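You operate a simulated robot arm through the tools that you are given. There is no shell and no other tool. Be economical: measure what you need, move in short steps, check, and stop when the job is done.

You run a simulated robot arm. Do the job below in one go: nothing can be reset, and whatever is moved stays where it is left.

Task
Send bottles from the ledge down the belt till the counter shows 24.
Fine: no more than it lacks; lift the gate and set the belt dial to 3, then start; stop the belt at the end.

The check looks at the end state, three seconds after you hand in, the way a careful person would. Anything else that was tipped, shoved, dropped, spilled or broken makes it a failure.

Robot
A 6-joint arm with a two-finger parallel gripper, fixed in place. Base frame: the origin is at the foot of the arm, x ahead of it, y to its left, z up; the work surface is at about z = 850. Units: mm, rad, N and s.
With the tool pointing down near the work surface it reaches from about 260 to 680 mm from the base axis. Its first joint turns from -1.152 to 1.152 rad. Payload 2.9 kg.
The tool frame sits at the grasp point between the pads (the TCP): z along the fingers, y along the line on which they close. The tips reach 30 mm beyond it. Largest opening 110 mm; finger width 20, thickness 10; the body of the gripper, 48 by 112 mm, starts 55 mm behind the TCP.
Orientation is that of the tool frame in the base frame, as a unit quaternion [w, x, y, z]. With the fingers straight down and closing along the base's y, the tool's x points along the base's -x, its y along +y and its z along -z.

Tools
- The arm moves only by the tool move_arm. Its argument "moves" is a list of rows, each a list of 6 numbers: the shift along the tool's x, y, z in cm, then the turn, a rotation vector about the tool's x, y, z in rad. In form: [[dx, dy, dz, rx, ry, rz], ...]. A call has 1 to 10 rows; each row shifts and turns the commanded pose from where the row before left it, along the tool's axes as they then stand. "fingers" is the gripper command, from -1 (fully open) to 1 (shut), values between in proportion, set as the call begins (left out, the last holds). Rows are played at 5 a second. More than 50 mm and 0.15 rad between two rows, or a gripper value outside its range, and nothing of the call is played. A pose out of reach is approached as far as the arm can. The call stops where the force on the tool passes 50 N (or 10 N more than at its start, if that is more) or the arm is blocked; 0.2 s more then pass. Each finger travels about 108 mm/s and halts on what it meets, pressing with about 21 N; the grip force reading is that of the motor and also rises with nothing between the fingers. The clock runs only during rows and for 0.2 s after the last one: add rows that do not move to give the fingers time. It gives the time, the measured TCP pose, the force on the tool (base axes), the opening and the grip force at its end, in the units of the frame above (readings bear some noise), with the torque about the TCP (base axes, N m) and any sound that the robot's microphone picked up.
- Cameras (640 x 400 px; columns grow to the right, rows downward): "scene" is fixed at [83.8, 437.5, 1392.6]; the picture's right is [-0.70, -0.71, 0.00], its down [-0.36, 0.35, -0.87] and it looks along [0.62, -0.61, -0.50] (base axes); focal length 214 px, centre (320, 200). "wrist" rides on the gripper at [72, 17, -103] in the tool frame; the picture's right is [-0.23, 0.97, 0.00], its down [-0.76, -0.18, -0.62] and it looks along [-0.61, -0.14, 0.78] (tool axes); focal length 222 px, centre (320, 200). There is no depth. A picture from a camera that has moved, and an enlarged one, comes with that camera's place and axes in the base frame and with its lens.
- capture(camera): a new picture of that camera. It takes no simulated time.
- enlarge(camera, box): a new picture of the part [left, top, right, bottom] of that camera's present view, enlarged. It takes no simulated time.
- hand_in(): hands the job in; it is judged then, once.

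Work in short steps. Places have to be worked out from the pictures, the camera data and where the tool is seen: move nearer, look again, correct. Check each grasp and each placing, and mend what went wrong. You have 120 turns and 76 pictures in all, those below and enlarged ones among them. Open the gripper and draw the arm clear of the work before you hand the job in, unless the task says otherwise; then end with one line.

The tools are called after "Emit:" by a JSON object that holds its "fn" and its "kwargs". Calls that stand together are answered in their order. move_arm: Moves the arm, as the interface text tells. Its arguments: {"type":"object","properties":{"moves":{"type":"array","items":{"type":"array","items":{"type":"number"}}},"fingers":{"type":"number"}},"required":["moves"]} The other tools are called the same way: capture (camera) takes a picture; enlarge (camera, box) takes an enlarged picture of a part of a camera's view; hand_in () hands the job in.

At the start:

```text
t: 0.0
tool_pos: [314.7, 44.9, 1320.7]
tcp_rot: [0.001, -0.002, 1.0, 0.0]
contact_force: [0.4, -0.1, -0.4]
ft_torque: [0.01, -0.02, 0.0]
opening: 109.9
gripper_force: 0.1
```

scene: 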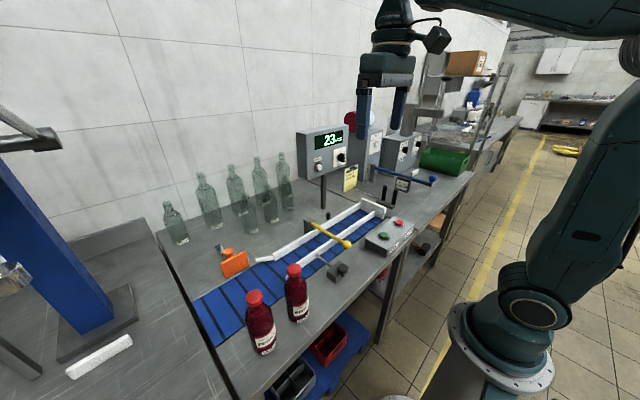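
wrist: 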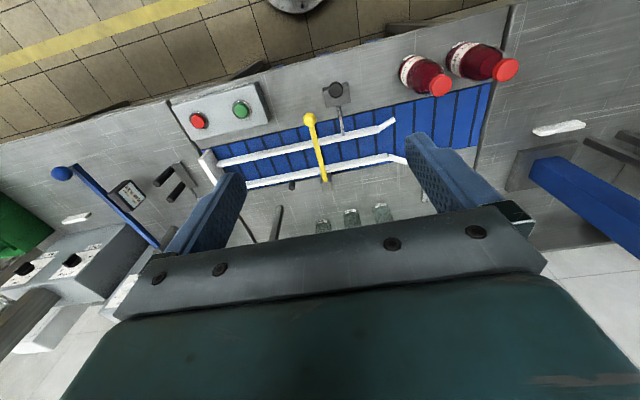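

The counter seems to read 23-something; I enlarge the counter and the belt to see details.

Emit:
{"fn": "enlarge", "kwargs": {"camera": "scene", "box": [280, 110, 440, 210]}}

Emit:
{"fn": "enlarge", "kwargs": {"camera": "scene", "box": [180, 190, 420, 340]}}

Emit:
{"fn": "enlarge", "kwargs": {"camera": "wrist", "box": [140, 40, 540, 290]}}

```text
4.00 times, centred on (360, 160) of scene
camera zoom: at [83.8, 437.5, 1392.6], right [-0.7, -0.71, 0.0], down [-0.36, 0.35, -0.87], along [0.62, -0.61, -0.5], focal length 858 px, centre (160, 360)
```

zoom: 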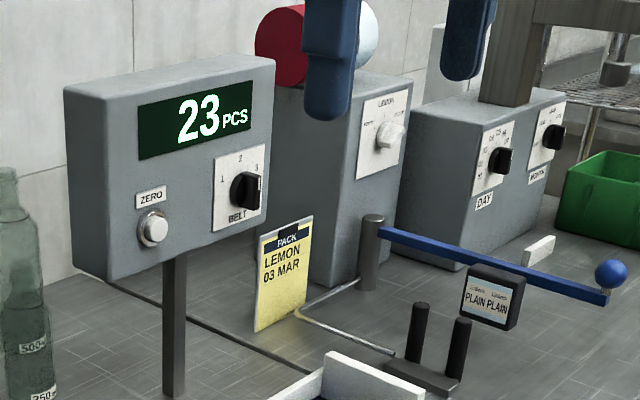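

```text
2.67 times, centred on (300, 265) of scene
camera zoom: at [83.8, 437.5, 1392.6], right [-0.7, -0.71, 0.0], down [-0.36, 0.35, -0.87], along [0.62, -0.61, -0.5], focal length 572 px, centre (373, 27)
```

zoom: 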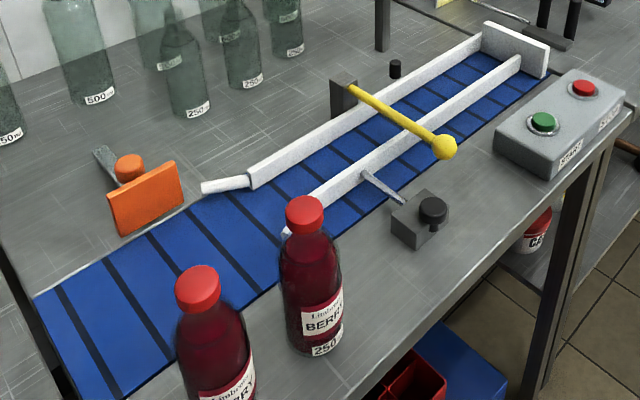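

```text
1.60 times, centred on (340, 165) of wrist
camera zoom: at [240.2, 62.8, 1424.6], right [0.23, 0.97, 0.0], down [0.76, -0.18, 0.62], along [0.61, -0.14, -0.78], focal length 355 px, centre (288, 256)
```

zoom: 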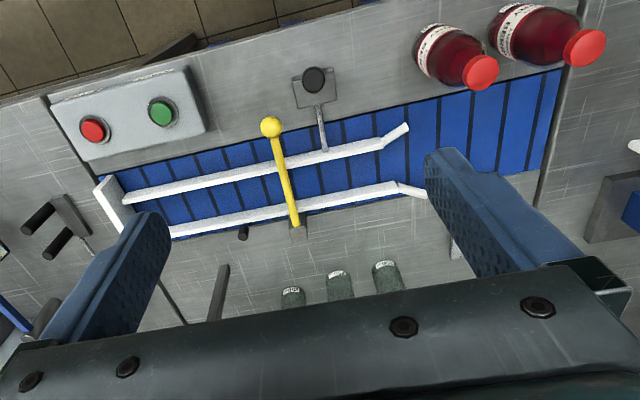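

Counter 23, so one bottle is needed. I look closer at the dial, the gate, and the bottles.

Emit:
{"fn": "enlarge", "kwargs": {"camera": "scene", "box": [326, 140, 358, 160]}}

Emit:
{"fn": "enlarge", "kwargs": {"camera": "scene", "box": [290, 195, 370, 245]}}

Emit:
{"fn": "enlarge", "kwargs": {"camera": "scene", "box": [208, 240, 336, 360]}}

```text
16.00 times, centred on (342, 150) of scene
camera zoom: at [83.8, 437.5, 1392.6], right [-0.7, -0.71, 0.0], down [-0.36, 0.35, -0.87], along [0.62, -0.61, -0.5], focal length 3432 px, centre (-32, 1000)
```

zoom: 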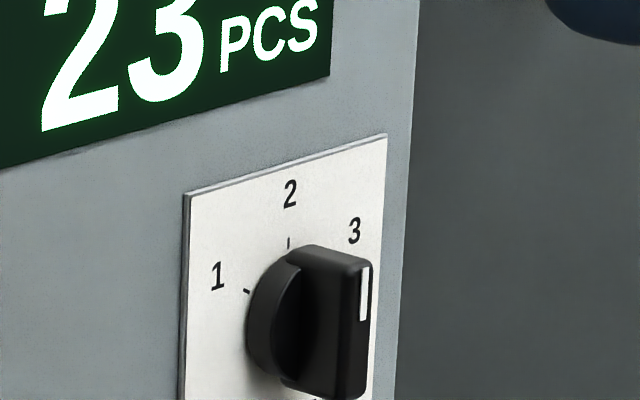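

```text
8.00 times, centred on (330, 220) of scene
camera zoom: at [83.8, 437.5, 1392.6], right [-0.7, -0.71, 0.0], down [-0.36, 0.35, -0.87], along [0.62, -0.61, -0.5], focal length 1716 px, centre (240, 40)
```

zoom: 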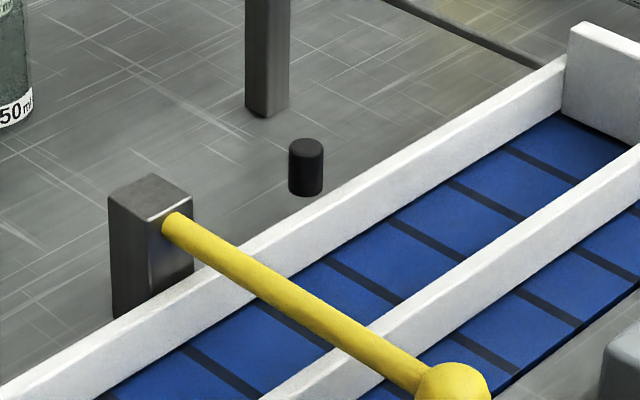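

```text
3.33 times, centred on (272, 300) of scene
camera zoom: at [83.8, 437.5, 1392.6], right [-0.7, -0.71, 0.0], down [-0.36, 0.35, -0.87], along [0.62, -0.61, -0.5], focal length 715 px, centre (480, -133)
```

zoom: 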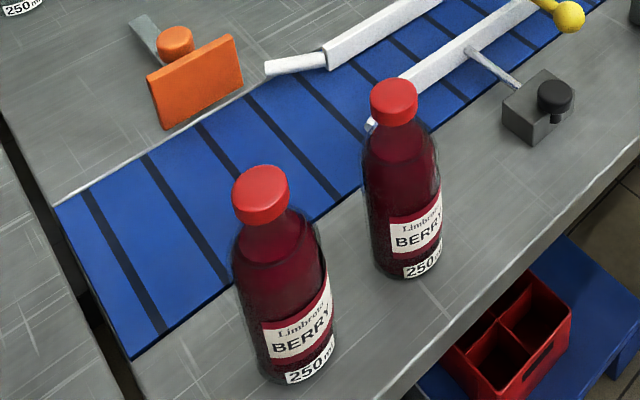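

Only one bottle is needed, and the dial points to 2. Triangulating puts the gate ball at about (408,-2,906) and its pivot at about (572,0,912). I move above the ball with the fingers half open.

Emit:
{"fn": "move_arm", "kwargs": {"moves": [[-1.16, -0.59, 4, 0, 0, 0], [-1.16, -0.59, 4, 0, 0, 0], [-1.16, -0.59, 4, 0, 0, 0], [-1.16, -0.59, 4, 0, 0, 0], [-1.16, -0.59, 4, 0, 0, 0], [-1.16, -0.59, 4, 0, 0, 0], [-1.16, -0.59, 4, 0, 0, 0], [-1.16, -0.59, 4, 0, 0, 0]], "fingers": -0.1}}

Emit:
{"fn": "capture", "kwargs": {"camera": "wrist"}}

Emit:
{"fn": "capture", "kwargs": {"camera": "scene"}}

```text
t: 1.8
tool_pos: [407.1, -3.6, 996.7]
tcp_rot: [0.001, -0.001, 1.0, 0.0]
contact_force: [0.1, 0.8, 0.3]
ft_torque: [0.03, 0.0, 0.04]
opening: 60.2
gripper_force: 0.0
```

```text
67 pictures are left
camera wrist: at [333.9, 14.3, 1099.7], right [0.23, 0.97, 0.0], down [0.76, -0.18, 0.62], along [0.61, -0.14, -0.78], focal length 222 px, centre (320, 200)
```

wrist: 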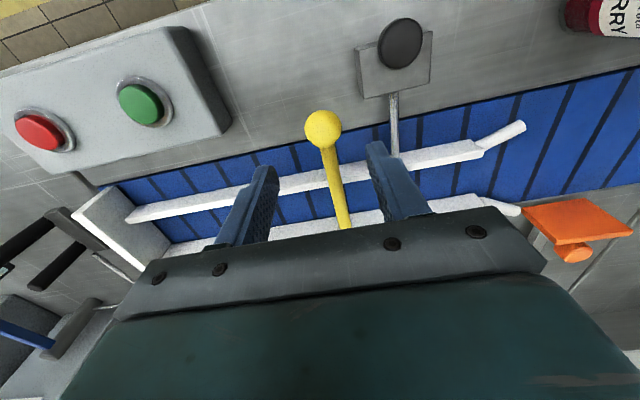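

```text
66 pictures are left
```

scene: 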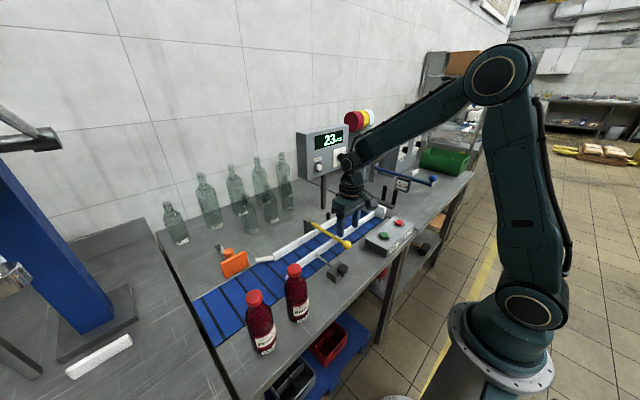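

The ball sits at about (406,0,906) in the new view, between the fingers. I lower onto it and close.

Emit:
{"fn": "move_arm", "kwargs": {"moves": [[0, 0.2, 3.2, 0, 0, 0], [0, 0.1, 3.0, 0, 0, 0], [0, 0, 2.8, 0, 0, 0], [0, 0, 0, 0, 0, 0]]}}

Emit:
{"fn": "move_arm", "kwargs": {"moves": [[0, 0, 0, 0, 0, 0], [0, 0, 0, 0, 0, 0], [0, 0, 0, 0, 0, 0]], "fingers": 1}}

Emit:
{"fn": "capture", "kwargs": {"camera": "wrist"}}

```text
t: 2.8
tool_pos: [411.6, 3.1, 908.3]
tcp_rot: [0.001, -0.001, 1.0, 0.0]
contact_force: [0.4, 0.4, 0.4]
ft_torque: [-0.01, 0.02, -0.03]
opening: 60.4
gripper_force: 0.1
```

```text
t: 3.6
tool_pos: [411.0, -0.2, 908.9]
tcp_rot: [0.002, 0.002, 1.0, -0.001]
contact_force: [1.6, -21.5, -2.4]
ft_torque: [0.18, 0.28, 0.12]
opening: 31.0
gripper_force: 45.2
```

```text
65 pictures are left
camera wrist: at [337.1, 18.4, 1011.7], right [0.23, 0.97, 0.0], down [0.76, -0.18, 0.62], along [0.61, -0.15, -0.78], focal length 222 px, centre (320, 200)
```

wrist: 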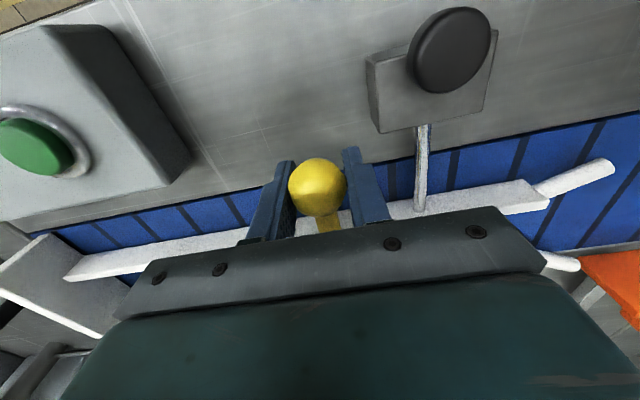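

The ball is gripped (31 mm). I ease off the side load by 3 mm and swing up the first 30° of the arc about the pivot.

Emit:
{"fn": "move_arm", "kwargs": {"moves": [[0, -0.3, 0, 0, 0, 0], [-0.06, 0, -1.42, 0, 0, 0], [-0.19, 0, -1.41, 0, 0, 0], [-0.3, 0, -1.38, 0, 0, 0], [-0.43, 0, -1.35, 0, 0, 0], [-0.55, 0, -1.31, 0, 0, 0], [-0.65, 0, -1.27, 0, 0, 0]]}}

Emit:
{"fn": "capture", "kwargs": {"camera": "scene"}}

```text
t: 5.2
tool_pos: [427.0, -1.4, 993.7]
tcp_rot: [0.0, -0.001, 1.0, 0.001]
contact_force: [-11.0, 20.0, -2.4]
ft_torque: [-0.06, 1.27, -0.03]
opening: 30.9
gripper_force: 44.8
```

```text
64 pictures are left
```

scene: 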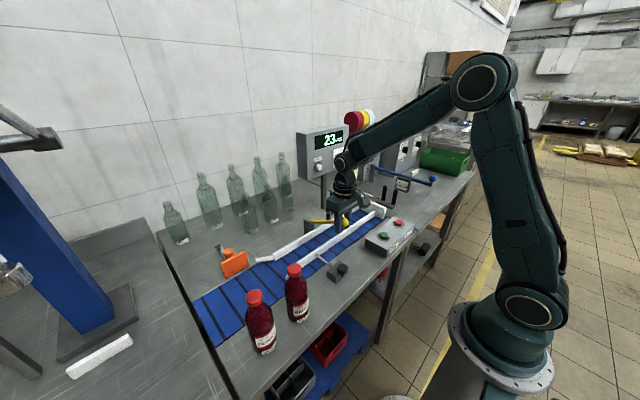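

The gate is rising with little load. I carry on along the arc to 60°.

Emit:
{"fn": "move_arm", "kwargs": {"moves": [[-0.6, 0.15, -1.2, 0, 0, 0], [-0.8, 0, -1.13, 0, 0, 0], [-0.96, 0, -1.05, 0, 0, 0], [-1.05, 0, -0.96, 0, 0, 0], [-1.13, 0, -0.86, 0, 0, 0], [-1.2, 0, -0.76, 0, 0, 0]]}}

Emit:
{"fn": "capture", "kwargs": {"camera": "wrist"}}

```text
t: 6.6
tool_pos: [487.2, -0.3, 1053.6]
tcp_rot: [0.004, 0.0, 1.0, 0.0]
contact_force: [-1.7, 13.2, 0.8]
ft_torque: [-0.05, 0.05, -0.16]
opening: 27.5
gripper_force: 45.3
```

```text
63 pictures are left
camera wrist: at [413.4, 17.9, 1155.7], right [0.23, 0.97, 0.0], down [0.76, -0.18, 0.63], along [0.61, -0.14, -0.78], focal length 222 px, centre (320, 200)
```

wrist: 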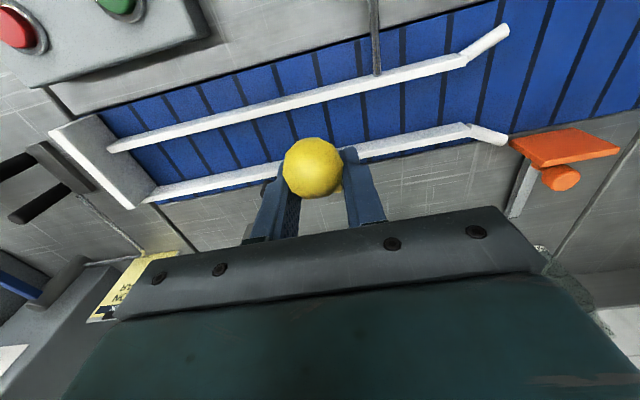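

The ball lags slightly in the pads. I recentre the pads on it (back about 7 mm and down 5 mm) and look again, in case the gate is at its stop.

Emit:
{"fn": "move_arm", "kwargs": {"moves": [[0, 0, 0, 0, 0, 0], [0.4, 0, 0.3, 0, 0, 0], [0.4, 0, 0.3, 0, 0, 0], [0, 0, 0, 0, 0, 0]], "fingers": 0.1}}

Emit:
{"fn": "capture", "kwargs": {"camera": "wrist"}}

Emit:
{"fn": "enlarge", "kwargs": {"camera": "scene", "box": [250, 150, 410, 270]}}

```text
t: 7.6
tool_pos: [479.3, -0.6, 1047.0]
tcp_rot: [0.001, 0.0, 1.0, 0.0]
contact_force: [0.0, -0.6, -0.1]
ft_torque: [0.0, 0.03, 0.03]
opening: 49.8
gripper_force: 0.0
```

```text
62 pictures are left
camera wrist: at [405.8, 17.5, 1149.4], right [0.23, 0.97, 0.0], down [0.76, -0.18, 0.62], along [0.61, -0.14, -0.78], focal length 222 px, centre (320, 200)
```

wrist: 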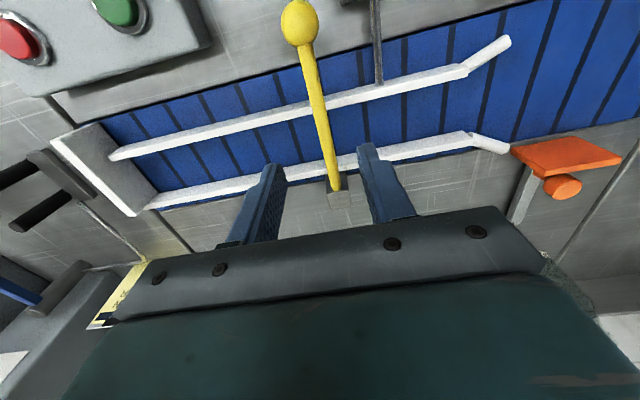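

```text
3.33 times, centred on (330, 210) of scene
camera zoom: at [83.8, 437.5, 1392.6], right [-0.7, -0.71, 0.0], down [-0.36, 0.35, -0.87], along [0.62, -0.61, -0.5], focal length 715 px, centre (287, 167)
```

zoom: 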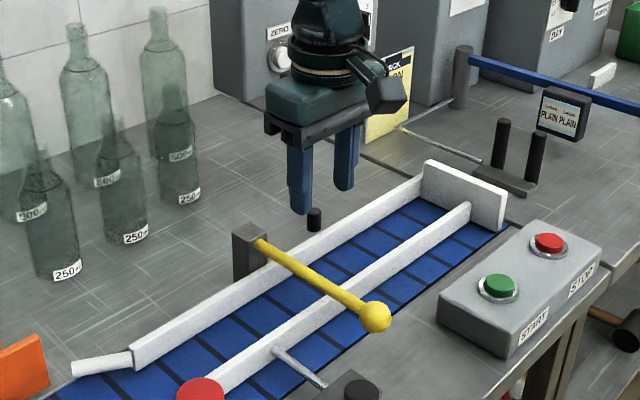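

The gate falls back when released, so it must be carried further, probably past upright. I return to the ball and grip it better centred.

Emit:
{"fn": "move_arm", "kwargs": {"moves": [[3.6, 0, 0, 0, 0, 0], [3.6, 0, 2, 0, 0, 0], [0, 0, 4, 0, 0, 0], [0, 0, 4, 0, 0, 0], [0, 0.1, 4, 0, 0, 0], [0, 0, 0, 0, 0, 0]], "fingers": 0}}

Emit:
{"fn": "capture", "kwargs": {"camera": "wrist"}}

```text
t: 9.0
tool_pos: [405.8, -0.4, 905.6]
tcp_rot: [0.001, -0.001, 1.0, 0.0]
contact_force: [1.0, 0.1, 1.0]
ft_torque: [0.0, 0.0, 0.04]
opening: 55.0
gripper_force: 0.1
```

```text
60 pictures are left
camera wrist: at [332.9, 18.2, 1008.6], right [0.23, 0.97, 0.0], down [0.76, -0.18, 0.62], along [0.61, -0.14, -0.78], focal length 222 px, centre (320, 200)
```

wrist: 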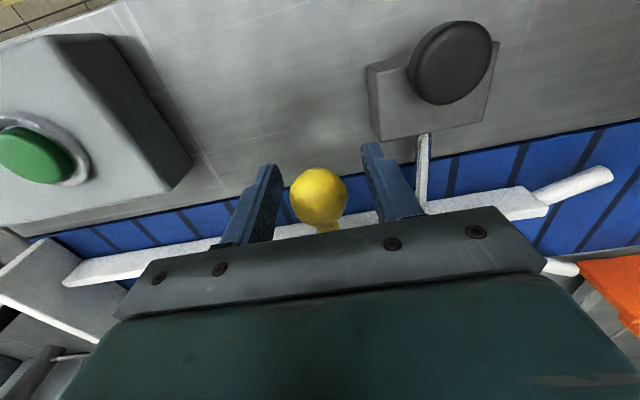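

The ball is well centred now. I close and swing again with a slightly larger radius (168 mm), to 45° first.

Emit:
{"fn": "move_arm", "kwargs": {"moves": [[0, 0, 0, 0, 0, 0], [0, 0, 0, 0, 0, 0], [0, 0, 0, 0, 0, 0]], "fingers": 1}}

Emit:
{"fn": "move_arm", "kwargs": {"moves": [[-0.06, 0, -1.46, 0, 0, 0], [-0.19, 0, -1.45, 0, 0, 0], [-0.32, 0, -1.43, 0, 0, 0], [-0.44, 0, -1.4, 0, 0, 0], [-0.56, 0, -1.35, 0, 0, 0], [-0.68, 0, -1.3, 0, 0, 0], [-0.79, 0, -1.24, 0, 0, 0], [-0.89, 0, -1.16, 0, 0, 0], [-0.99, 0, -1.08, 0, 0, 0]]}}

Emit:
{"fn": "capture", "kwargs": {"camera": "wrist"}}

```text
t: 9.8
tool_pos: [406.7, 0.0, 905.3]
tcp_rot: [0.001, 0.0, 1.0, 0.0]
contact_force: [0.9, -3.1, -3.0]
ft_torque: [0.01, 0.26, 0.02]
opening: 30.7
gripper_force: 44.8
```

```text
t: 11.8
tool_pos: [455.7, 0.0, 1026.2]
tcp_rot: [0.001, -0.001, 1.0, 0.001]
contact_force: [-11.6, -7.0, -0.2]
ft_torque: [0.09, 1.14, 0.13]
opening: 30.8
gripper_force: 44.7
```

```text
59 pictures are left
camera wrist: at [382.2, 17.8, 1129.3], right [0.23, 0.97, 0.0], down [0.76, -0.18, 0.62], along [0.61, -0.14, -0.78], focal length 222 px, centre (320, 200)
```

wrist: 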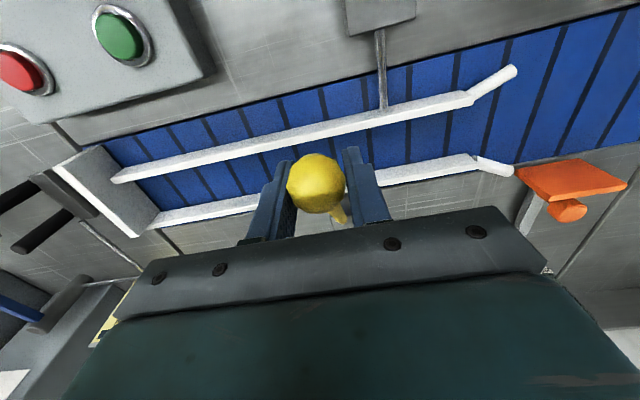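

The ball trails a few mm and the radial load says the true radius is larger (about 175). I correct outward and continue to about 70°.

Emit:
{"fn": "move_arm", "kwargs": {"moves": [[0.3, 0, -0.2, 0, 0, 0], [-1.1, 0, -1.05, 0, 0, 0], [-1.2, 0, -0.95, 0, 0, 0], [-1.27, 0, -0.84, 0, 0, 0], [-1.34, 0, -0.72, 0, 0, 0], [-1.4, 0, -0.6, 0, 0, 0]]}}

Emit:
{"fn": "capture", "kwargs": {"camera": "wrist"}}

Emit:
{"fn": "enlarge", "kwargs": {"camera": "scene", "box": [250, 150, 410, 270]}}

```text
t: 13.2
tool_pos: [514.9, 0.4, 1067.8]
tcp_rot: [0.002, 0.002, 1.0, 0.001]
contact_force: [-2.4, -27.1, 1.5]
ft_torque: [0.26, 0.11, 0.27]
opening: 24.9
gripper_force: 44.8
```

```text
58 pictures are left
camera wrist: at [441.6, 18.2, 1171.2], right [0.23, 0.97, 0.0], down [0.76, -0.18, 0.63], along [0.61, -0.14, -0.78], focal length 222 px, centre (320, 200)
```

wrist: 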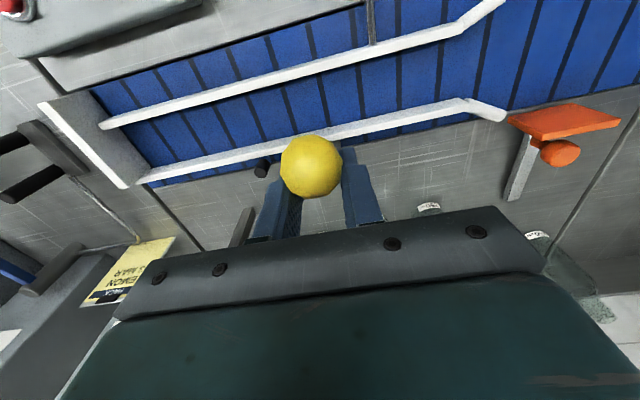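

```text
3.33 times, centred on (330, 210) of scene
camera zoom: at [83.7, 436.7, 1392.9], right [-0.7, -0.71, 0.0], down [-0.36, 0.35, -0.87], along [0.62, -0.61, -0.5], focal length 715 px, centre (287, 167)
```

zoom: 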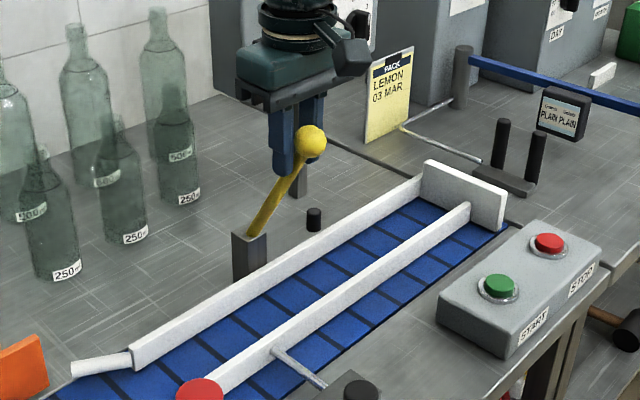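

Fitting the ball's three seen positions gives pivot (572,927) and R=167, and my arc ran too low, so the ball squeezed to the pad edge. I let the gate down, go back and regrip.

Emit:
{"fn": "move_arm", "kwargs": {"moves": [[0, 0, 0, 0, 0, 0], [0, 0, -1.5, 0, 0, 0], [4, 0, 0, 0, 0, 0], [4, 0, 0, 0, 0, 0], [2.9, 0, 3, 0, 0, 0], [0, 0, 4, 0, 0, 0], [0, 0, 4, 0, 0, 0], [0, 0, 4, 0, 0, 0], [0, 0, 2.7, 0, 0, 0], [0, 0, 0, 0, 0, 0]], "fingers": 0}}

Emit:
{"fn": "capture", "kwargs": {"camera": "wrist"}}

```text
t: 15.4
tool_pos: [409.2, -1.0, 905.7]
tcp_rot: [0.001, -0.001, 1.0, -0.001]
contact_force: [-0.3, -0.5, -0.3]
ft_torque: [-0.03, -0.01, -0.06]
opening: 55.1
gripper_force: 0.1
```

```text
56 pictures are left
camera wrist: at [334.9, 17.7, 1008.2], right [0.23, 0.97, 0.0], down [0.76, -0.18, 0.62], along [0.61, -0.14, -0.78], focal length 222 px, centre (320, 200)
```

wrist: 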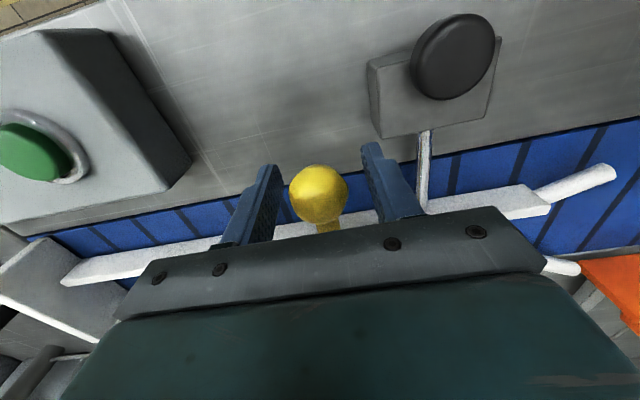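

I close and swing with the corrected arc, first to 40°.

Emit:
{"fn": "move_arm", "kwargs": {"moves": [[0.2, 0, 0, 0, 0, 0], [0, 0, 0, 0, 0, 0], [0, 0, 0, 0, 0, 0]], "fingers": 1}}

Emit:
{"fn": "move_arm", "kwargs": {"moves": [[0.07, 0, -1.07, 0, 0, 0], [0.07, 0, -1.07, 0, 0, 0], [-0.06, 0, -1.46, 0, 0, 0], [-0.19, 0, -1.45, 0, 0, 0], [-0.32, 0, -1.43, 0, 0, 0], [-0.44, 0, -1.39, 0, 0, 0], [-0.56, 0, -1.35, 0, 0, 0], [-0.67, 0, -1.29, 0, 0, 0], [-0.79, 0, -1.23, 0, 0, 0], [-0.89, 0, -1.16, 0, 0, 0]]}}

Emit:
{"fn": "capture", "kwargs": {"camera": "wrist"}}

```text
t: 16.2
tool_pos: [407.6, 0.5, 906.9]
tcp_rot: [0.003, -0.001, 1.0, 0.0]
contact_force: [19.1, 2.3, -4.5]
ft_torque: [-0.01, 0.98, -0.01]
opening: 30.8
gripper_force: 45.5
```

```text
t: 18.4
tool_pos: [442.4, -0.2, 1036.7]
tcp_rot: [0.0, -0.001, 1.0, 0.001]
contact_force: [3.5, 4.6, -12.9]
ft_torque: [-0.04, 1.32, -0.01]
opening: 30.8
gripper_force: 45.3
```

```text
55 pictures are left
camera wrist: at [368.8, 17.7, 1139.6], right [0.23, 0.97, 0.0], down [0.76, -0.18, 0.62], along [0.61, -0.14, -0.78], focal length 222 px, centre (320, 200)
```

wrist: 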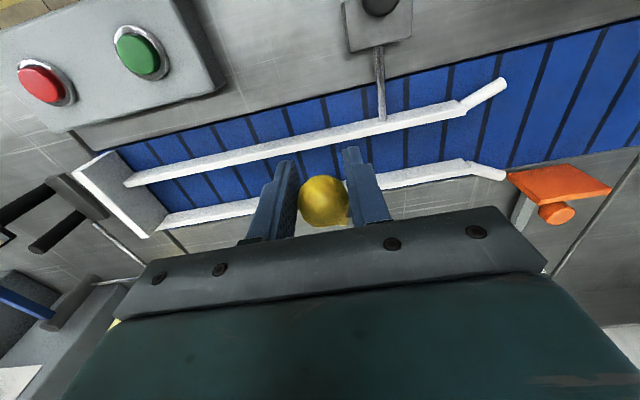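

The ball is now slightly low in the pads, so the true arc lies between my two. I shift 3 mm inward and continue to 80°.

Emit:
{"fn": "move_arm", "kwargs": {"moves": [[-0.3, 0, 0.3, 0, 0, 0], [-0.99, 0, -1.05, 0, 0, 0], [-1.08, 0, -0.97, 0, 0, 0], [-1.16, 0, -0.87, 0, 0, 0], [-1.23, 0, -0.78, 0, 0, 0], [-1.29, 0, -0.66, 0, 0, 0], [-1.35, 0, -0.55, 0, 0, 0]]}}

Emit:
{"fn": "capture", "kwargs": {"camera": "wrist"}}

```text
t: 20.0
tool_pos: [516.4, 0.2, 1082.7]
tcp_rot: [0.001, -0.002, 1.0, 0.0]
contact_force: [-5.6, 9.6, -1.5]
ft_torque: [-0.02, 1.14, 0.0]
opening: 30.7
gripper_force: 45.2
```

```text
54 pictures are left
camera wrist: at [442.5, 17.7, 1185.1], right [0.22, 0.97, 0.0], down [0.76, -0.18, 0.62], along [0.61, -0.14, -0.78], focal length 222 px, centre (320, 200)
```

wrist: 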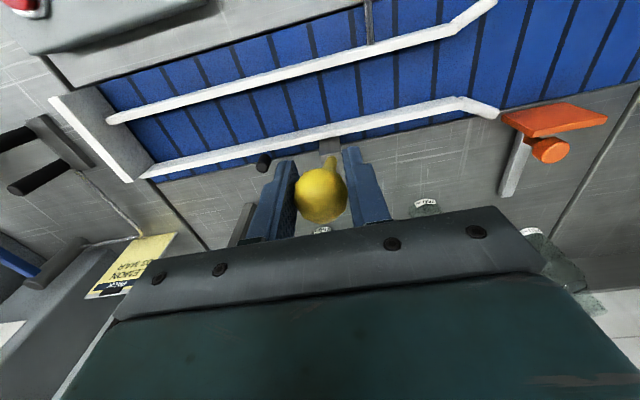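

The ball is centred at about 70°. I continue toward 95°.

Emit:
{"fn": "move_arm", "kwargs": {"moves": [[-1.39, 0, -0.44, 0, 0, 0], [-1.43, 0, -0.32, 0, 0, 0], [-1.45, 0, -0.19, 0, 0, 0], [-1.46, 0, -0.06, 0, 0, 0], [-1.46, 0, 0.06, 0, 0, 0]]}}

Emit:
{"fn": "capture", "kwargs": {"camera": "wrist"}}

Emit:
{"fn": "enlarge", "kwargs": {"camera": "scene", "box": [250, 150, 410, 270]}}

```text
t: 21.2
tool_pos: [588.9, 1.0, 1092.8]
tcp_rot: [0.005, 0.0, 1.0, 0.0]
contact_force: [-5.3, 17.5, 26.0]
ft_torque: [-0.07, 0.88, -0.01]
opening: 31.1
gripper_force: 44.9
```

```text
53 pictures are left
camera wrist: at [513.5, 17.9, 1196.1], right [0.23, 0.97, 0.0], down [0.76, -0.18, 0.63], along [0.61, -0.14, -0.78], focal length 222 px, centre (320, 200)
```

wrist: 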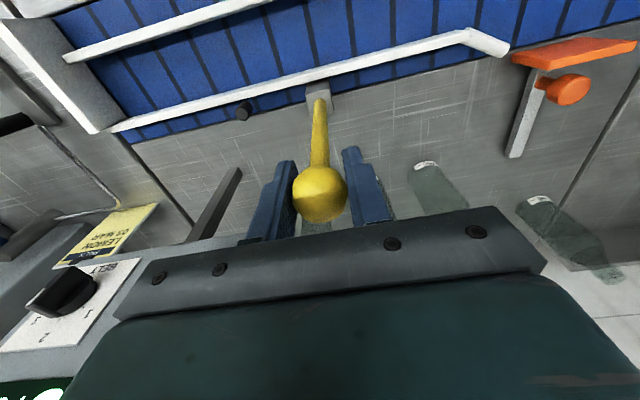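

```text
3.33 times, centred on (330, 210) of scene
camera zoom: at [83.2, 438.1, 1392.4], right [-0.7, -0.71, 0.0], down [-0.35, 0.35, -0.87], along [0.62, -0.61, -0.5], focal length 715 px, centre (287, 167)
```

zoom: 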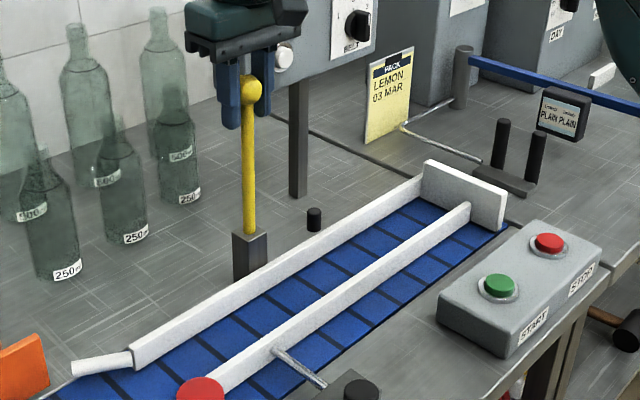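

The gate stands about upright. I raise 3 mm to relieve the load and go a bit further over to find its resting side.

Emit:
{"fn": "move_arm", "kwargs": {"moves": [[0, -0.1, -0.3, 0, 0, 0], [-1.0, 0, 0.1, 0, 0, 0], [-1.0, 0, 0.2, 0, 0, 0]]}}

```text
t: 22.0
tool_pos: [607.7, -0.3, 1092.1]
tcp_rot: [0.0, 0.0, 1.0, 0.0]
contact_force: [-8.6, 20.4, 12.1]
ft_torque: [-0.13, 0.49, -0.01]
opening: 30.6
gripper_force: 45.0
```

It moved past upright without resistance; I open and see whether it stays.

Emit:
{"fn": "move_arm", "kwargs": {"moves": [[0, 0, 0, 0, 0, 0], [0, 0, 0, 0, 0, 0], [0, 0, 0, 0, 0, 0]], "fingers": 0.1}}

Emit:
{"fn": "capture", "kwargs": {"camera": "wrist"}}

Emit:
{"fn": "enlarge", "kwargs": {"camera": "scene", "box": [250, 150, 410, 270]}}

```text
t: 22.8
tool_pos: [608.7, -0.9, 1091.3]
tcp_rot: [0.001, 0.0, 1.0, 0.0]
contact_force: [-0.4, -0.3, 1.0]
ft_torque: [0.0, 0.01, 0.03]
opening: 49.3
gripper_force: 0.1
```

```text
51 pictures are left
camera wrist: at [534.7, 16.4, 1194.5], right [0.23, 0.97, 0.0], down [0.76, -0.18, 0.62], along [0.61, -0.14, -0.78], focal length 222 px, centre (320, 200)
```

wrist: 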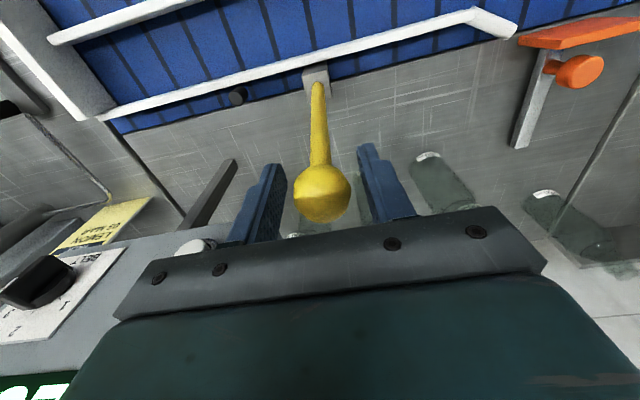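

```text
3.33 times, centred on (330, 210) of scene
camera zoom: at [83.8, 437.5, 1392.6], right [-0.7, -0.71, 0.0], down [-0.36, 0.35, -0.87], along [0.62, -0.61, -0.5], focal length 715 px, centre (287, 167)
```

zoom: 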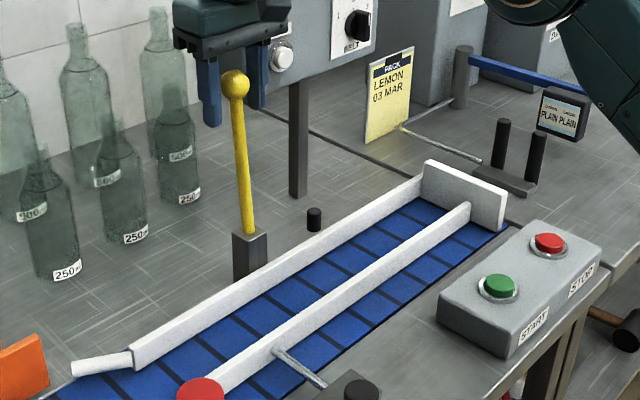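

The gate stays up. I rise clear of it and back off toward the dial, keeping away from the ZERO button; the dial knob triangulates to about (642,-241,1096).

Emit:
{"fn": "move_arm", "kwargs": {"moves": [[0, 0, -4, 0, 0, 0], [0, 0, -4, 0, 0, 0], [0, 0, -2, 0, 0, 0], [4.5, 0, 0, 0, 0, 0], [4.5, 0, 0, 0, 0, 0], [4.5, 0, 0, 0, 0, 0], [2.0, -4, 0, 0, 0, 0], [2.0, -4, 0, 0, 0, 0], [2.0, -4, 0, 0, 0, 0], [0, -4, 0, 0, 0, 0]]}}

Emit:
{"fn": "move_arm", "kwargs": {"moves": [[0, -4, 0, 0, 0, 0], [0, -4, 0, 0, -0.145, 0], [0, 0, 0, 0, -0.145, 0], [0, 0, 0, 0, -0.145, 0], [0, 0, 0, 0, -0.145, 0], [0, 0, 0, 0, -0.145, 0], [0, 0, 0, 0, -0.145, 0], [0, 0, 0, 0, -0.145, 0], [0, 0, 0, 0, -0.145, 0], [0, 0, 0, 0, -0.145, 0]]}}

Emit:
{"fn": "capture", "kwargs": {"camera": "scene"}}

```text
t: 25.0
tool_pos: [401.9, -163.5, 1183.5]
tcp_rot: [0.001, -0.001, 1.0, 0.0]
contact_force: [0.6, -0.5, 0.0]
ft_torque: [0.01, -0.01, -0.01]
opening: 49.5
gripper_force: 0.1
out of reach, approached as far as the arm can: row 3
```

```text
t: 27.2
tool_pos: [402.5, -241.8, 1187.1]
tcp_rot: [0.609, 0.0, 0.793, 0.0]
contact_force: [0.3, -0.9, 0.1]
ft_torque: [-0.04, -0.02, 0.04]
opening: 49.4
gripper_force: 0.0
```

```text
49 pictures are left
```

scene: 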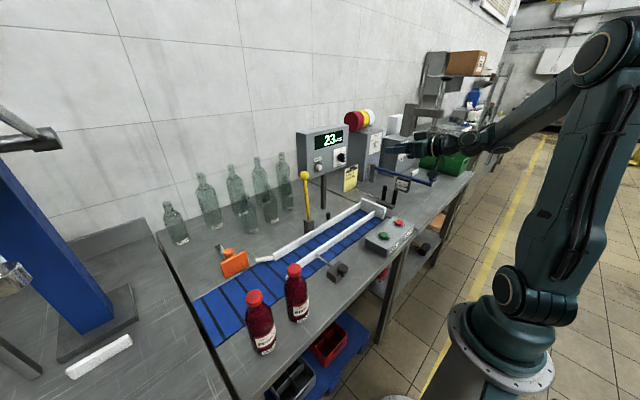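

The gate remains upright. I finish the turn to horizontal, lower to dial height and advance to x≈530, then look.

Emit:
{"fn": "move_arm", "kwargs": {"moves": [[0, 0, 0, 0, -0.133, 0], [0, 0, 0, 0, -0.133, 0], [4.5, 0, 0, 0, 0, 0], [4.5, 0, 0, 0, 0, 0], [0, 0, 4.5, 0, 0, 0], [0, 0, 4.5, 0, 0, 0], [0, 0, 4, 0, 0, 0]]}}

Emit:
{"fn": "capture", "kwargs": {"camera": "wrist"}}

Emit:
{"fn": "enlarge", "kwargs": {"camera": "scene", "box": [290, 110, 418, 190]}}

```text
t: 28.8
tool_pos: [530.4, -242.2, 1094.9]
tcp_rot: [0.708, 0.0, 0.706, 0.001]
contact_force: [0.4, -0.5, -0.3]
ft_torque: [0.02, 0.02, 0.0]
opening: 49.3
gripper_force: 0.0
```

```text
48 pictures are left
camera wrist: at [426.3, -224.6, 1022.3], right [0.0, 0.97, 0.23], down [-0.63, -0.18, 0.76], along [0.78, -0.14, 0.61], focal length 222 px, centre (320, 200)
```

wrist: 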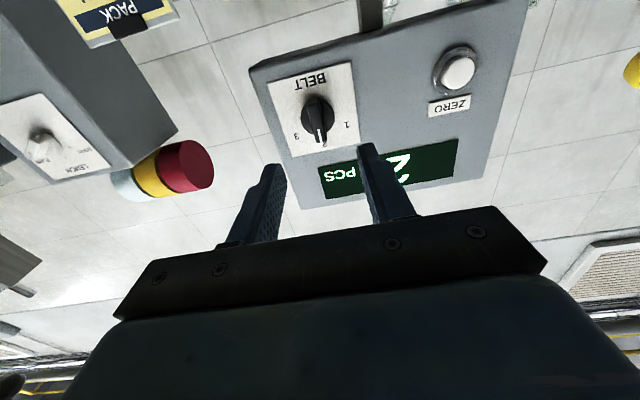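

```text
5.00 times, centred on (354, 150) of scene
camera zoom: at [83.8, 437.5, 1392.6], right [-0.7, -0.71, 0.0], down [-0.36, 0.35, -0.87], along [0.62, -0.61, -0.5], focal length 1072 px, centre (150, 450)
```

zoom: 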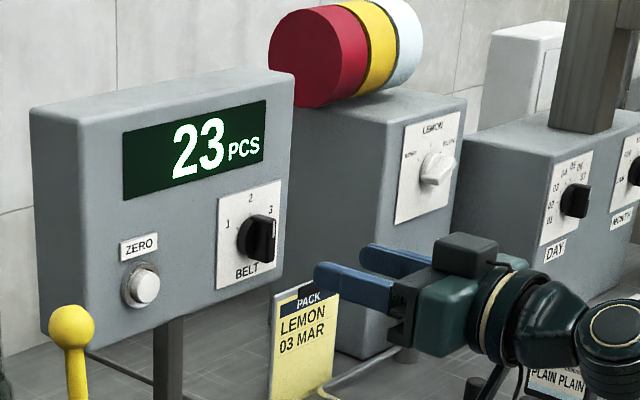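

The knob lies on the tool axis within a few mm. I enlarge to see its bar and pointer.

Emit:
{"fn": "enlarge", "kwargs": {"camera": "wrist", "box": [256, 60, 376, 160]}}

```text
4.00 times, centred on (316, 110) of wrist
camera zoom: at [426.3, -224.6, 1022.3], right [0.0, 0.97, 0.23], down [-0.63, -0.18, 0.76], along [0.78, -0.14, 0.61], focal length 888 px, centre (336, 560)
```

zoom: 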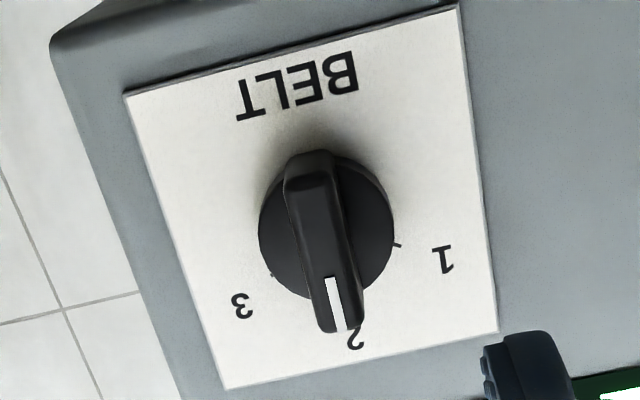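

Refined: knob base at about (631,-241,1087), bar about 40 mm tall and 11 mm wide, pointing at 2. I lower 7 mm, narrow the fingers to about 36 mm and advance in small steps to tip x≈612.

Emit:
{"fn": "move_arm", "kwargs": {"moves": [[0.7, 0, 0, 0, 0, 0], [0, 0, 2, 0, 0, 0], [0, 0, 2, 0, 0, 0], [0, 0, 1.2, 0, 0, 0], [0, 0, 0, 0, 0, 0]], "fingers": 0.3}}

Emit:
{"fn": "capture", "kwargs": {"camera": "wrist"}}

Emit:
{"fn": "enlarge", "kwargs": {"camera": "scene", "box": [322, 140, 386, 180]}}

```text
t: 30.0
tool_pos: [585.2, -240.1, 1090.7]
tcp_rot: [0.708, 0.0, 0.706, 0.001]
contact_force: [0.9, -0.9, 0.4]
ft_torque: [-0.01, 0.03, -0.03]
opening: 38.8
gripper_force: 0.2
```

```text
45 pictures are left
camera wrist: at [480.4, -223.6, 1016.9], right [0.0, 0.97, 0.23], down [-0.62, -0.18, 0.76], along [0.78, -0.14, 0.61], focal length 222 px, centre (320, 200)
```

wrist: 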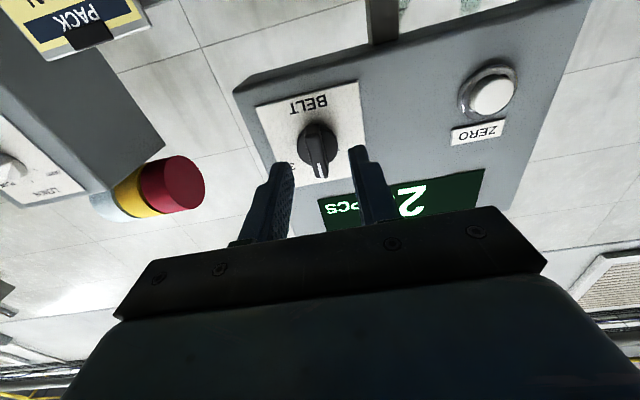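

```text
10.00 times, centred on (354, 160) of scene
camera zoom: at [83.8, 437.5, 1392.6], right [-0.7, -0.71, 0.0], down [-0.36, 0.35, -0.87], along [0.62, -0.61, -0.5], focal length 2145 px, centre (-20, 600)
```

zoom: 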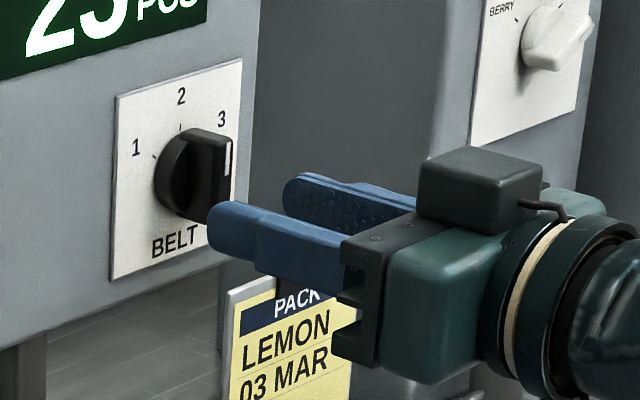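

Triangulating with the new pair gives the knob base at about x=655, y=-243, z=1092. I shift 3 mm to the right and advance 25 mm more in small steps.

Emit:
{"fn": "move_arm", "kwargs": {"moves": [[-0.1, -0.3, 0, 0, 0, 0], [0, 0, 1, 0, 0, 0], [0, 0, 1, 0, 0, 0], [0, 0, 0.5, 0, 0, 0], [0, 0, 0, 0, 0, 0]]}}

Emit:
{"fn": "enlarge", "kwargs": {"camera": "wrist", "box": [240, 80, 400, 240]}}

Emit:
{"fn": "enlarge", "kwargs": {"camera": "scene", "box": [322, 140, 386, 180]}}

```text
t: 31.2
tool_pos: [613.2, -245.3, 1090.9]
tcp_rot: [0.708, 0.0, 0.706, 0.0]
contact_force: [-0.3, -0.1, -0.4]
ft_torque: [-0.03, -0.02, -0.05]
opening: 38.7
gripper_force: 0.1
```

```text
2.50 times, centred on (320, 160) of wrist
camera zoom: at [507.7, -227.1, 1018.0], right [0.0, 0.97, 0.23], down [-0.62, -0.18, 0.76], along [0.78, -0.14, 0.61], focal length 555 px, centre (320, 300)
```

zoom: 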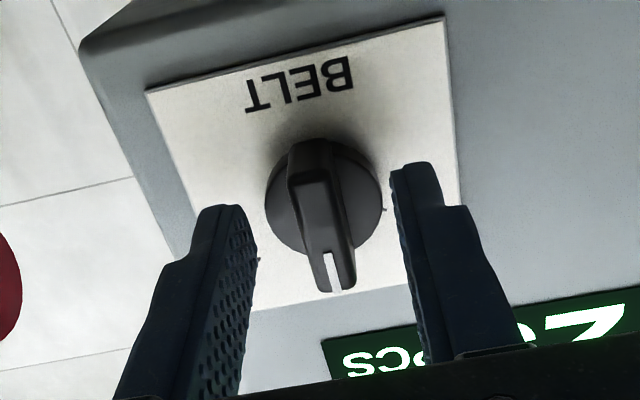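

```text
10.00 times, centred on (354, 160) of scene
camera zoom: at [83.8, 437.5, 1392.6], right [-0.7, -0.71, 0.0], down [-0.36, 0.35, -0.87], along [0.62, -0.61, -0.5], focal length 2145 px, centre (-20, 600)
```

zoom: 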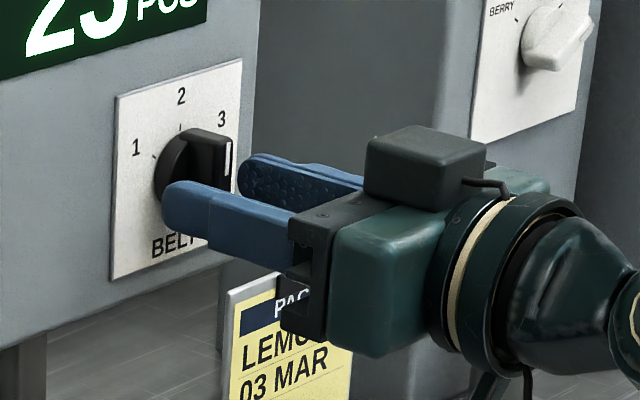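

Tips straddle the bar by about 10 mm. I shift 2 mm left and 2 mm up, advance 4 mm, then close on the bar.

Emit:
{"fn": "move_arm", "kwargs": {"moves": [[-0.2, 0.2, 0.2, 0, 0, 0], [0, 0, 0.2, 0, 0, 0], [0, 0, 0, 0, 0, 0]]}}

Emit:
{"fn": "move_arm", "kwargs": {"moves": [[0, 0, 0, 0, 0, 0], [0, 0, 0, 0, 0, 0], [0, 0, 0, 0, 0, 0]], "fingers": 1}}

Emit:
{"fn": "enlarge", "kwargs": {"camera": "wrist", "box": [240, 80, 400, 240]}}

```text
t: 32.0
tool_pos: [615.3, -241.7, 1092.8]
tcp_rot: [0.707, -0.001, 0.707, 0.001]
contact_force: [-0.2, 0.7, -0.4]
ft_torque: [-0.01, -0.02, 0.0]
opening: 38.3
gripper_force: 0.1
```

```text
t: 32.8
tool_pos: [615.0, -244.1, 1092.7]
tcp_rot: [0.708, 0.001, 0.706, -0.002]
contact_force: [8.3, -19.5, 0.2]
ft_torque: [0.03, 0.36, -0.31]
opening: 11.9
gripper_force: 45.1
```

```text
2.50 times, centred on (320, 160) of wrist
camera zoom: at [510.9, -226.5, 1019.7], right [0.0, 0.97, 0.23], down [-0.63, -0.17, 0.76], along [0.78, -0.14, 0.61], focal length 555 px, centre (320, 300)
```

zoom: 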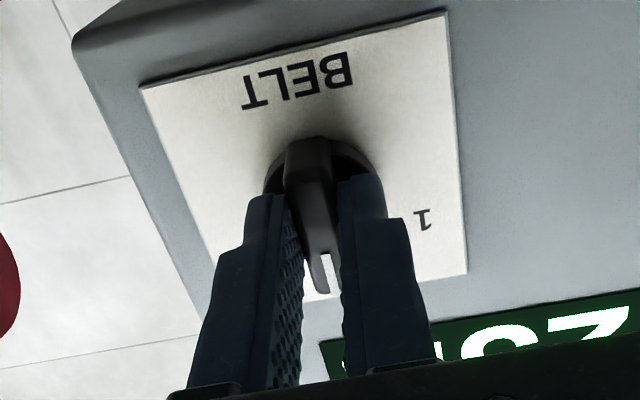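

The bar is gripped (11.9 mm). I relieve the side load and turn clockwise about the tool axis by 0.6 rad.

Emit:
{"fn": "move_arm", "kwargs": {"moves": [[0, -0.2, 0, 0, 0, 0], [0, 0, 0, 0, 0, 0.15], [0, 0, 0, 0, 0, 0.15], [0, 0, 0, 0, 0, 0.15], [0, 0, 0, 0, 0, 0.15]]}}

Emit:
{"fn": "enlarge", "kwargs": {"camera": "wrist", "box": [240, 80, 400, 240]}}

Emit:
{"fn": "enlarge", "kwargs": {"camera": "scene", "box": [322, 140, 386, 180]}}

```text
t: 34.0
tool_pos: [616.0, -243.6, 1092.9]
tcp_rot: [0.676, 0.21, 0.675, 0.21]
contact_force: [14.0, -18.3, -0.6]
ft_torque: [0.04, 0.29, -0.18]
opening: 11.7
gripper_force: 45.1
```

```text
2.50 times, centred on (320, 160) of wrist
camera zoom: at [510.7, -187.6, 1042.6], right [0.0, 0.67, 0.74], down [-0.62, -0.58, 0.53], along [0.78, -0.46, 0.42], focal length 555 px, centre (320, 300)
```

zoom: 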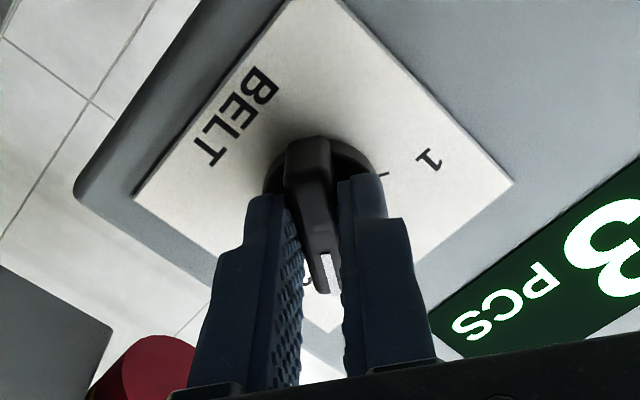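

```text
10.00 times, centred on (354, 160) of scene
camera zoom: at [84.3, 437.0, 1392.7], right [-0.7, -0.71, 0.0], down [-0.36, 0.35, -0.87], along [0.62, -0.61, -0.5], focal length 2145 px, centre (-20, 600)
```

zoom: 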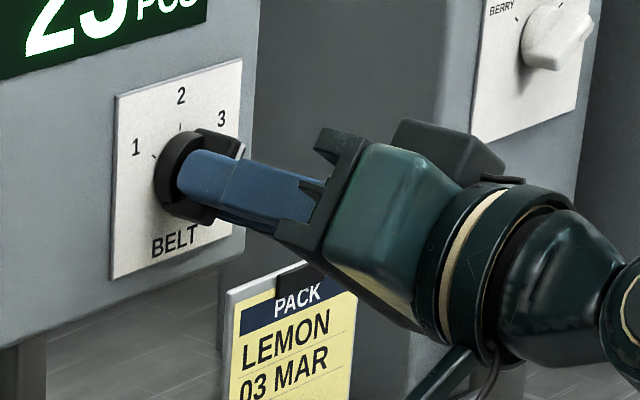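

The knob turns with the gripper. I add 0.45 rad for about 60° in total.

Emit:
{"fn": "move_arm", "kwargs": {"moves": [[0, 0, 0, 0, 0, 0.15], [0, 0, 0, 0, 0, 0.15], [0, 0, 0, 0, 0, 0.15], [0, 0, 0, 0, 0, 0]]}}

Emit:
{"fn": "enlarge", "kwargs": {"camera": "wrist", "box": [240, 80, 400, 240]}}

```text
t: 35.0
tool_pos: [615.3, -243.3, 1093.2]
tcp_rot: [0.613, 0.353, 0.61, 0.356]
contact_force: [2.0, -10.4, 7.6]
ft_torque: [-0.2, -0.01, -0.65]
opening: 11.7
gripper_force: 45.3
```

```text
2.50 times, centred on (320, 160) of wrist
camera zoom: at [510.6, -170.8, 1071.7], right [-0.01, 0.29, 0.96], down [-0.62, -0.75, 0.22], along [0.78, -0.6, 0.18], focal length 555 px, centre (320, 300)
```

zoom: 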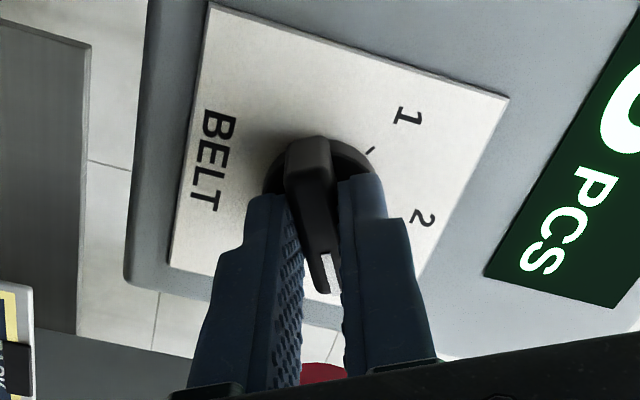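

A slight torque has appeared, so it is likely at its stop. I open the fingers partway, back off 6 cm, and check the pointer.

Emit:
{"fn": "move_arm", "kwargs": {"moves": [[0, 0, 0, 0, 0, 0], [0, 0, 0, 0, 0, 0], [0, 0, -3, 0, 0, 0], [0, 0, -3, 0, 0, 0], [0, 0, 0, 0, 0, 0]], "fingers": 0.4}}

Emit:
{"fn": "enlarge", "kwargs": {"camera": "wrist", "box": [240, 60, 400, 220]}}

```text
t: 36.2
tool_pos: [554.7, -243.9, 1093.8]
tcp_rot: [0.612, 0.354, 0.612, 0.354]
contact_force: [-0.1, -1.1, 0.2]
ft_torque: [0.0, 0.01, 0.0]
opening: 33.1
gripper_force: 0.1
```

```text
2.50 times, centred on (320, 140) of wrist
camera zoom: at [451.6, -171.7, 1071.0], right [0.0, 0.29, 0.96], down [-0.62, -0.75, 0.22], along [0.78, -0.6, 0.18], focal length 555 px, centre (320, 350)
```

zoom: 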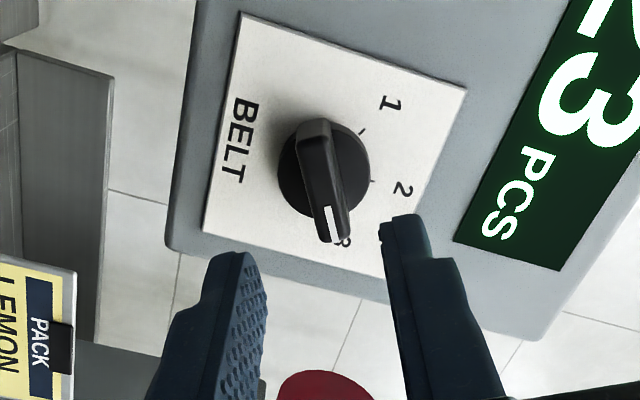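

The dial points to 3. I back away and turn the tool back to pointing down.

Emit:
{"fn": "move_arm", "kwargs": {"moves": [[0, 0, -2, 0, 0, -0.15], [0, 0, -2, 0, 0, -0.15], [0, 0, -2, 0, 0, -0.15], [0, 0, -2, 0, 0, -0.15], [0, 0, -2, 0, 0, -0.15], [0, 0, -2, 0, 0, -0.15], [0, 0, -2, 0, 0, -0.15]]}}

Emit:
{"fn": "move_arm", "kwargs": {"moves": [[-1, 1, 0, 0, 0.145, 0], [-1, 1, 0, 0, 0.145, 0], [-1, 1, 0, 0, 0.145, 0], [0, 1, 0, 0, 0.145, 0], [0, 1, 0, 0, 0.145, 0], [0, 1, 0, 0, 0.145, 0], [0, 1, 0, 0, 0.145, 0], [0, 1, 0, 0, 0.145, 0], [0, 1, 0, 0, 0.145, 0], [0, 1, 0, 0, 0.145, 0]]}}

```text
t: 37.8
tool_pos: [414.2, -242.9, 1092.4]
tcp_rot: [0.708, 0.0, 0.706, 0.0]
contact_force: [0.4, -0.5, -0.4]
ft_torque: [0.04, -0.01, 0.02]
opening: 32.9
gripper_force: 0.0
```

```text
t: 40.0
tool_pos: [417.8, -145.3, 1122.9]
tcp_rot: [0.06, 0.0, 0.998, 0.0]
contact_force: [-0.3, 0.1, -0.3]
ft_torque: [0.01, 0.02, 0.04]
opening: 32.9
gripper_force: 0.1
```

I finish the turn and travel over to above the right-hand bottle, keeping high.

Emit:
{"fn": "move_arm", "kwargs": {"moves": [[0, 0, -2, 0, 0.121, 0], [0.6, 4.5, -2, 0, 0, 0], [0.6, 4.5, -2, 0, 0, 0], [0.6, 4.5, 0, 0, 0, 0], [0.6, 4.5, 0, 0, 0, 0], [0.7, 4.5, 0, 0, 0, 0], [0.7, 4.5, 0, 0, 0, 0], [0.7, 4.5, 0, 0, 0, 0], [0.7, 4.5, 0, 0, 0, 0], [0, 2.5, 0, 0, 0, 0]], "fingers": -0.1}}

Emit:
{"fn": "capture", "kwargs": {"camera": "wrist"}}

Emit:
{"fn": "capture", "kwargs": {"camera": "scene"}}

```text
t: 42.2
tool_pos: [364.6, 243.1, 1181.9]
tcp_rot: [0.001, 0.0, 1.0, 0.0]
contact_force: [0.0, 0.0, 1.1]
ft_torque: [0.02, 0.0, -0.01]
opening: 60.4
gripper_force: 0.1
```

```text
36 pictures are left
camera wrist: at [291.0, 260.5, 1285.2], right [0.23, 0.97, 0.0], down [0.76, -0.18, 0.62], along [0.61, -0.14, -0.78], focal length 222 px, centre (320, 200)
```

wrist: 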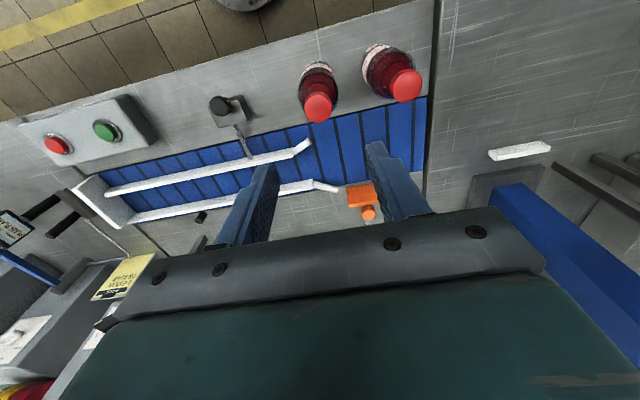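

```text
35 pictures are left
```

scene: 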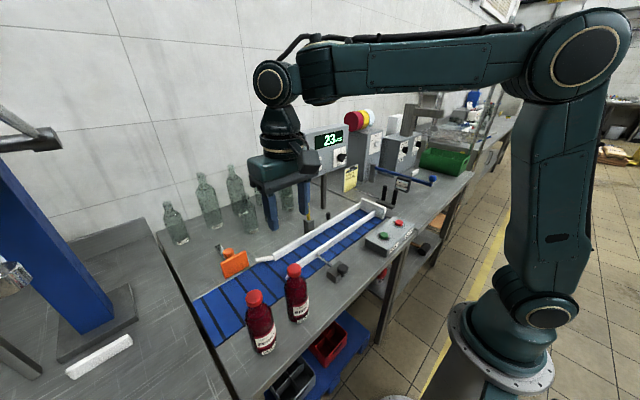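

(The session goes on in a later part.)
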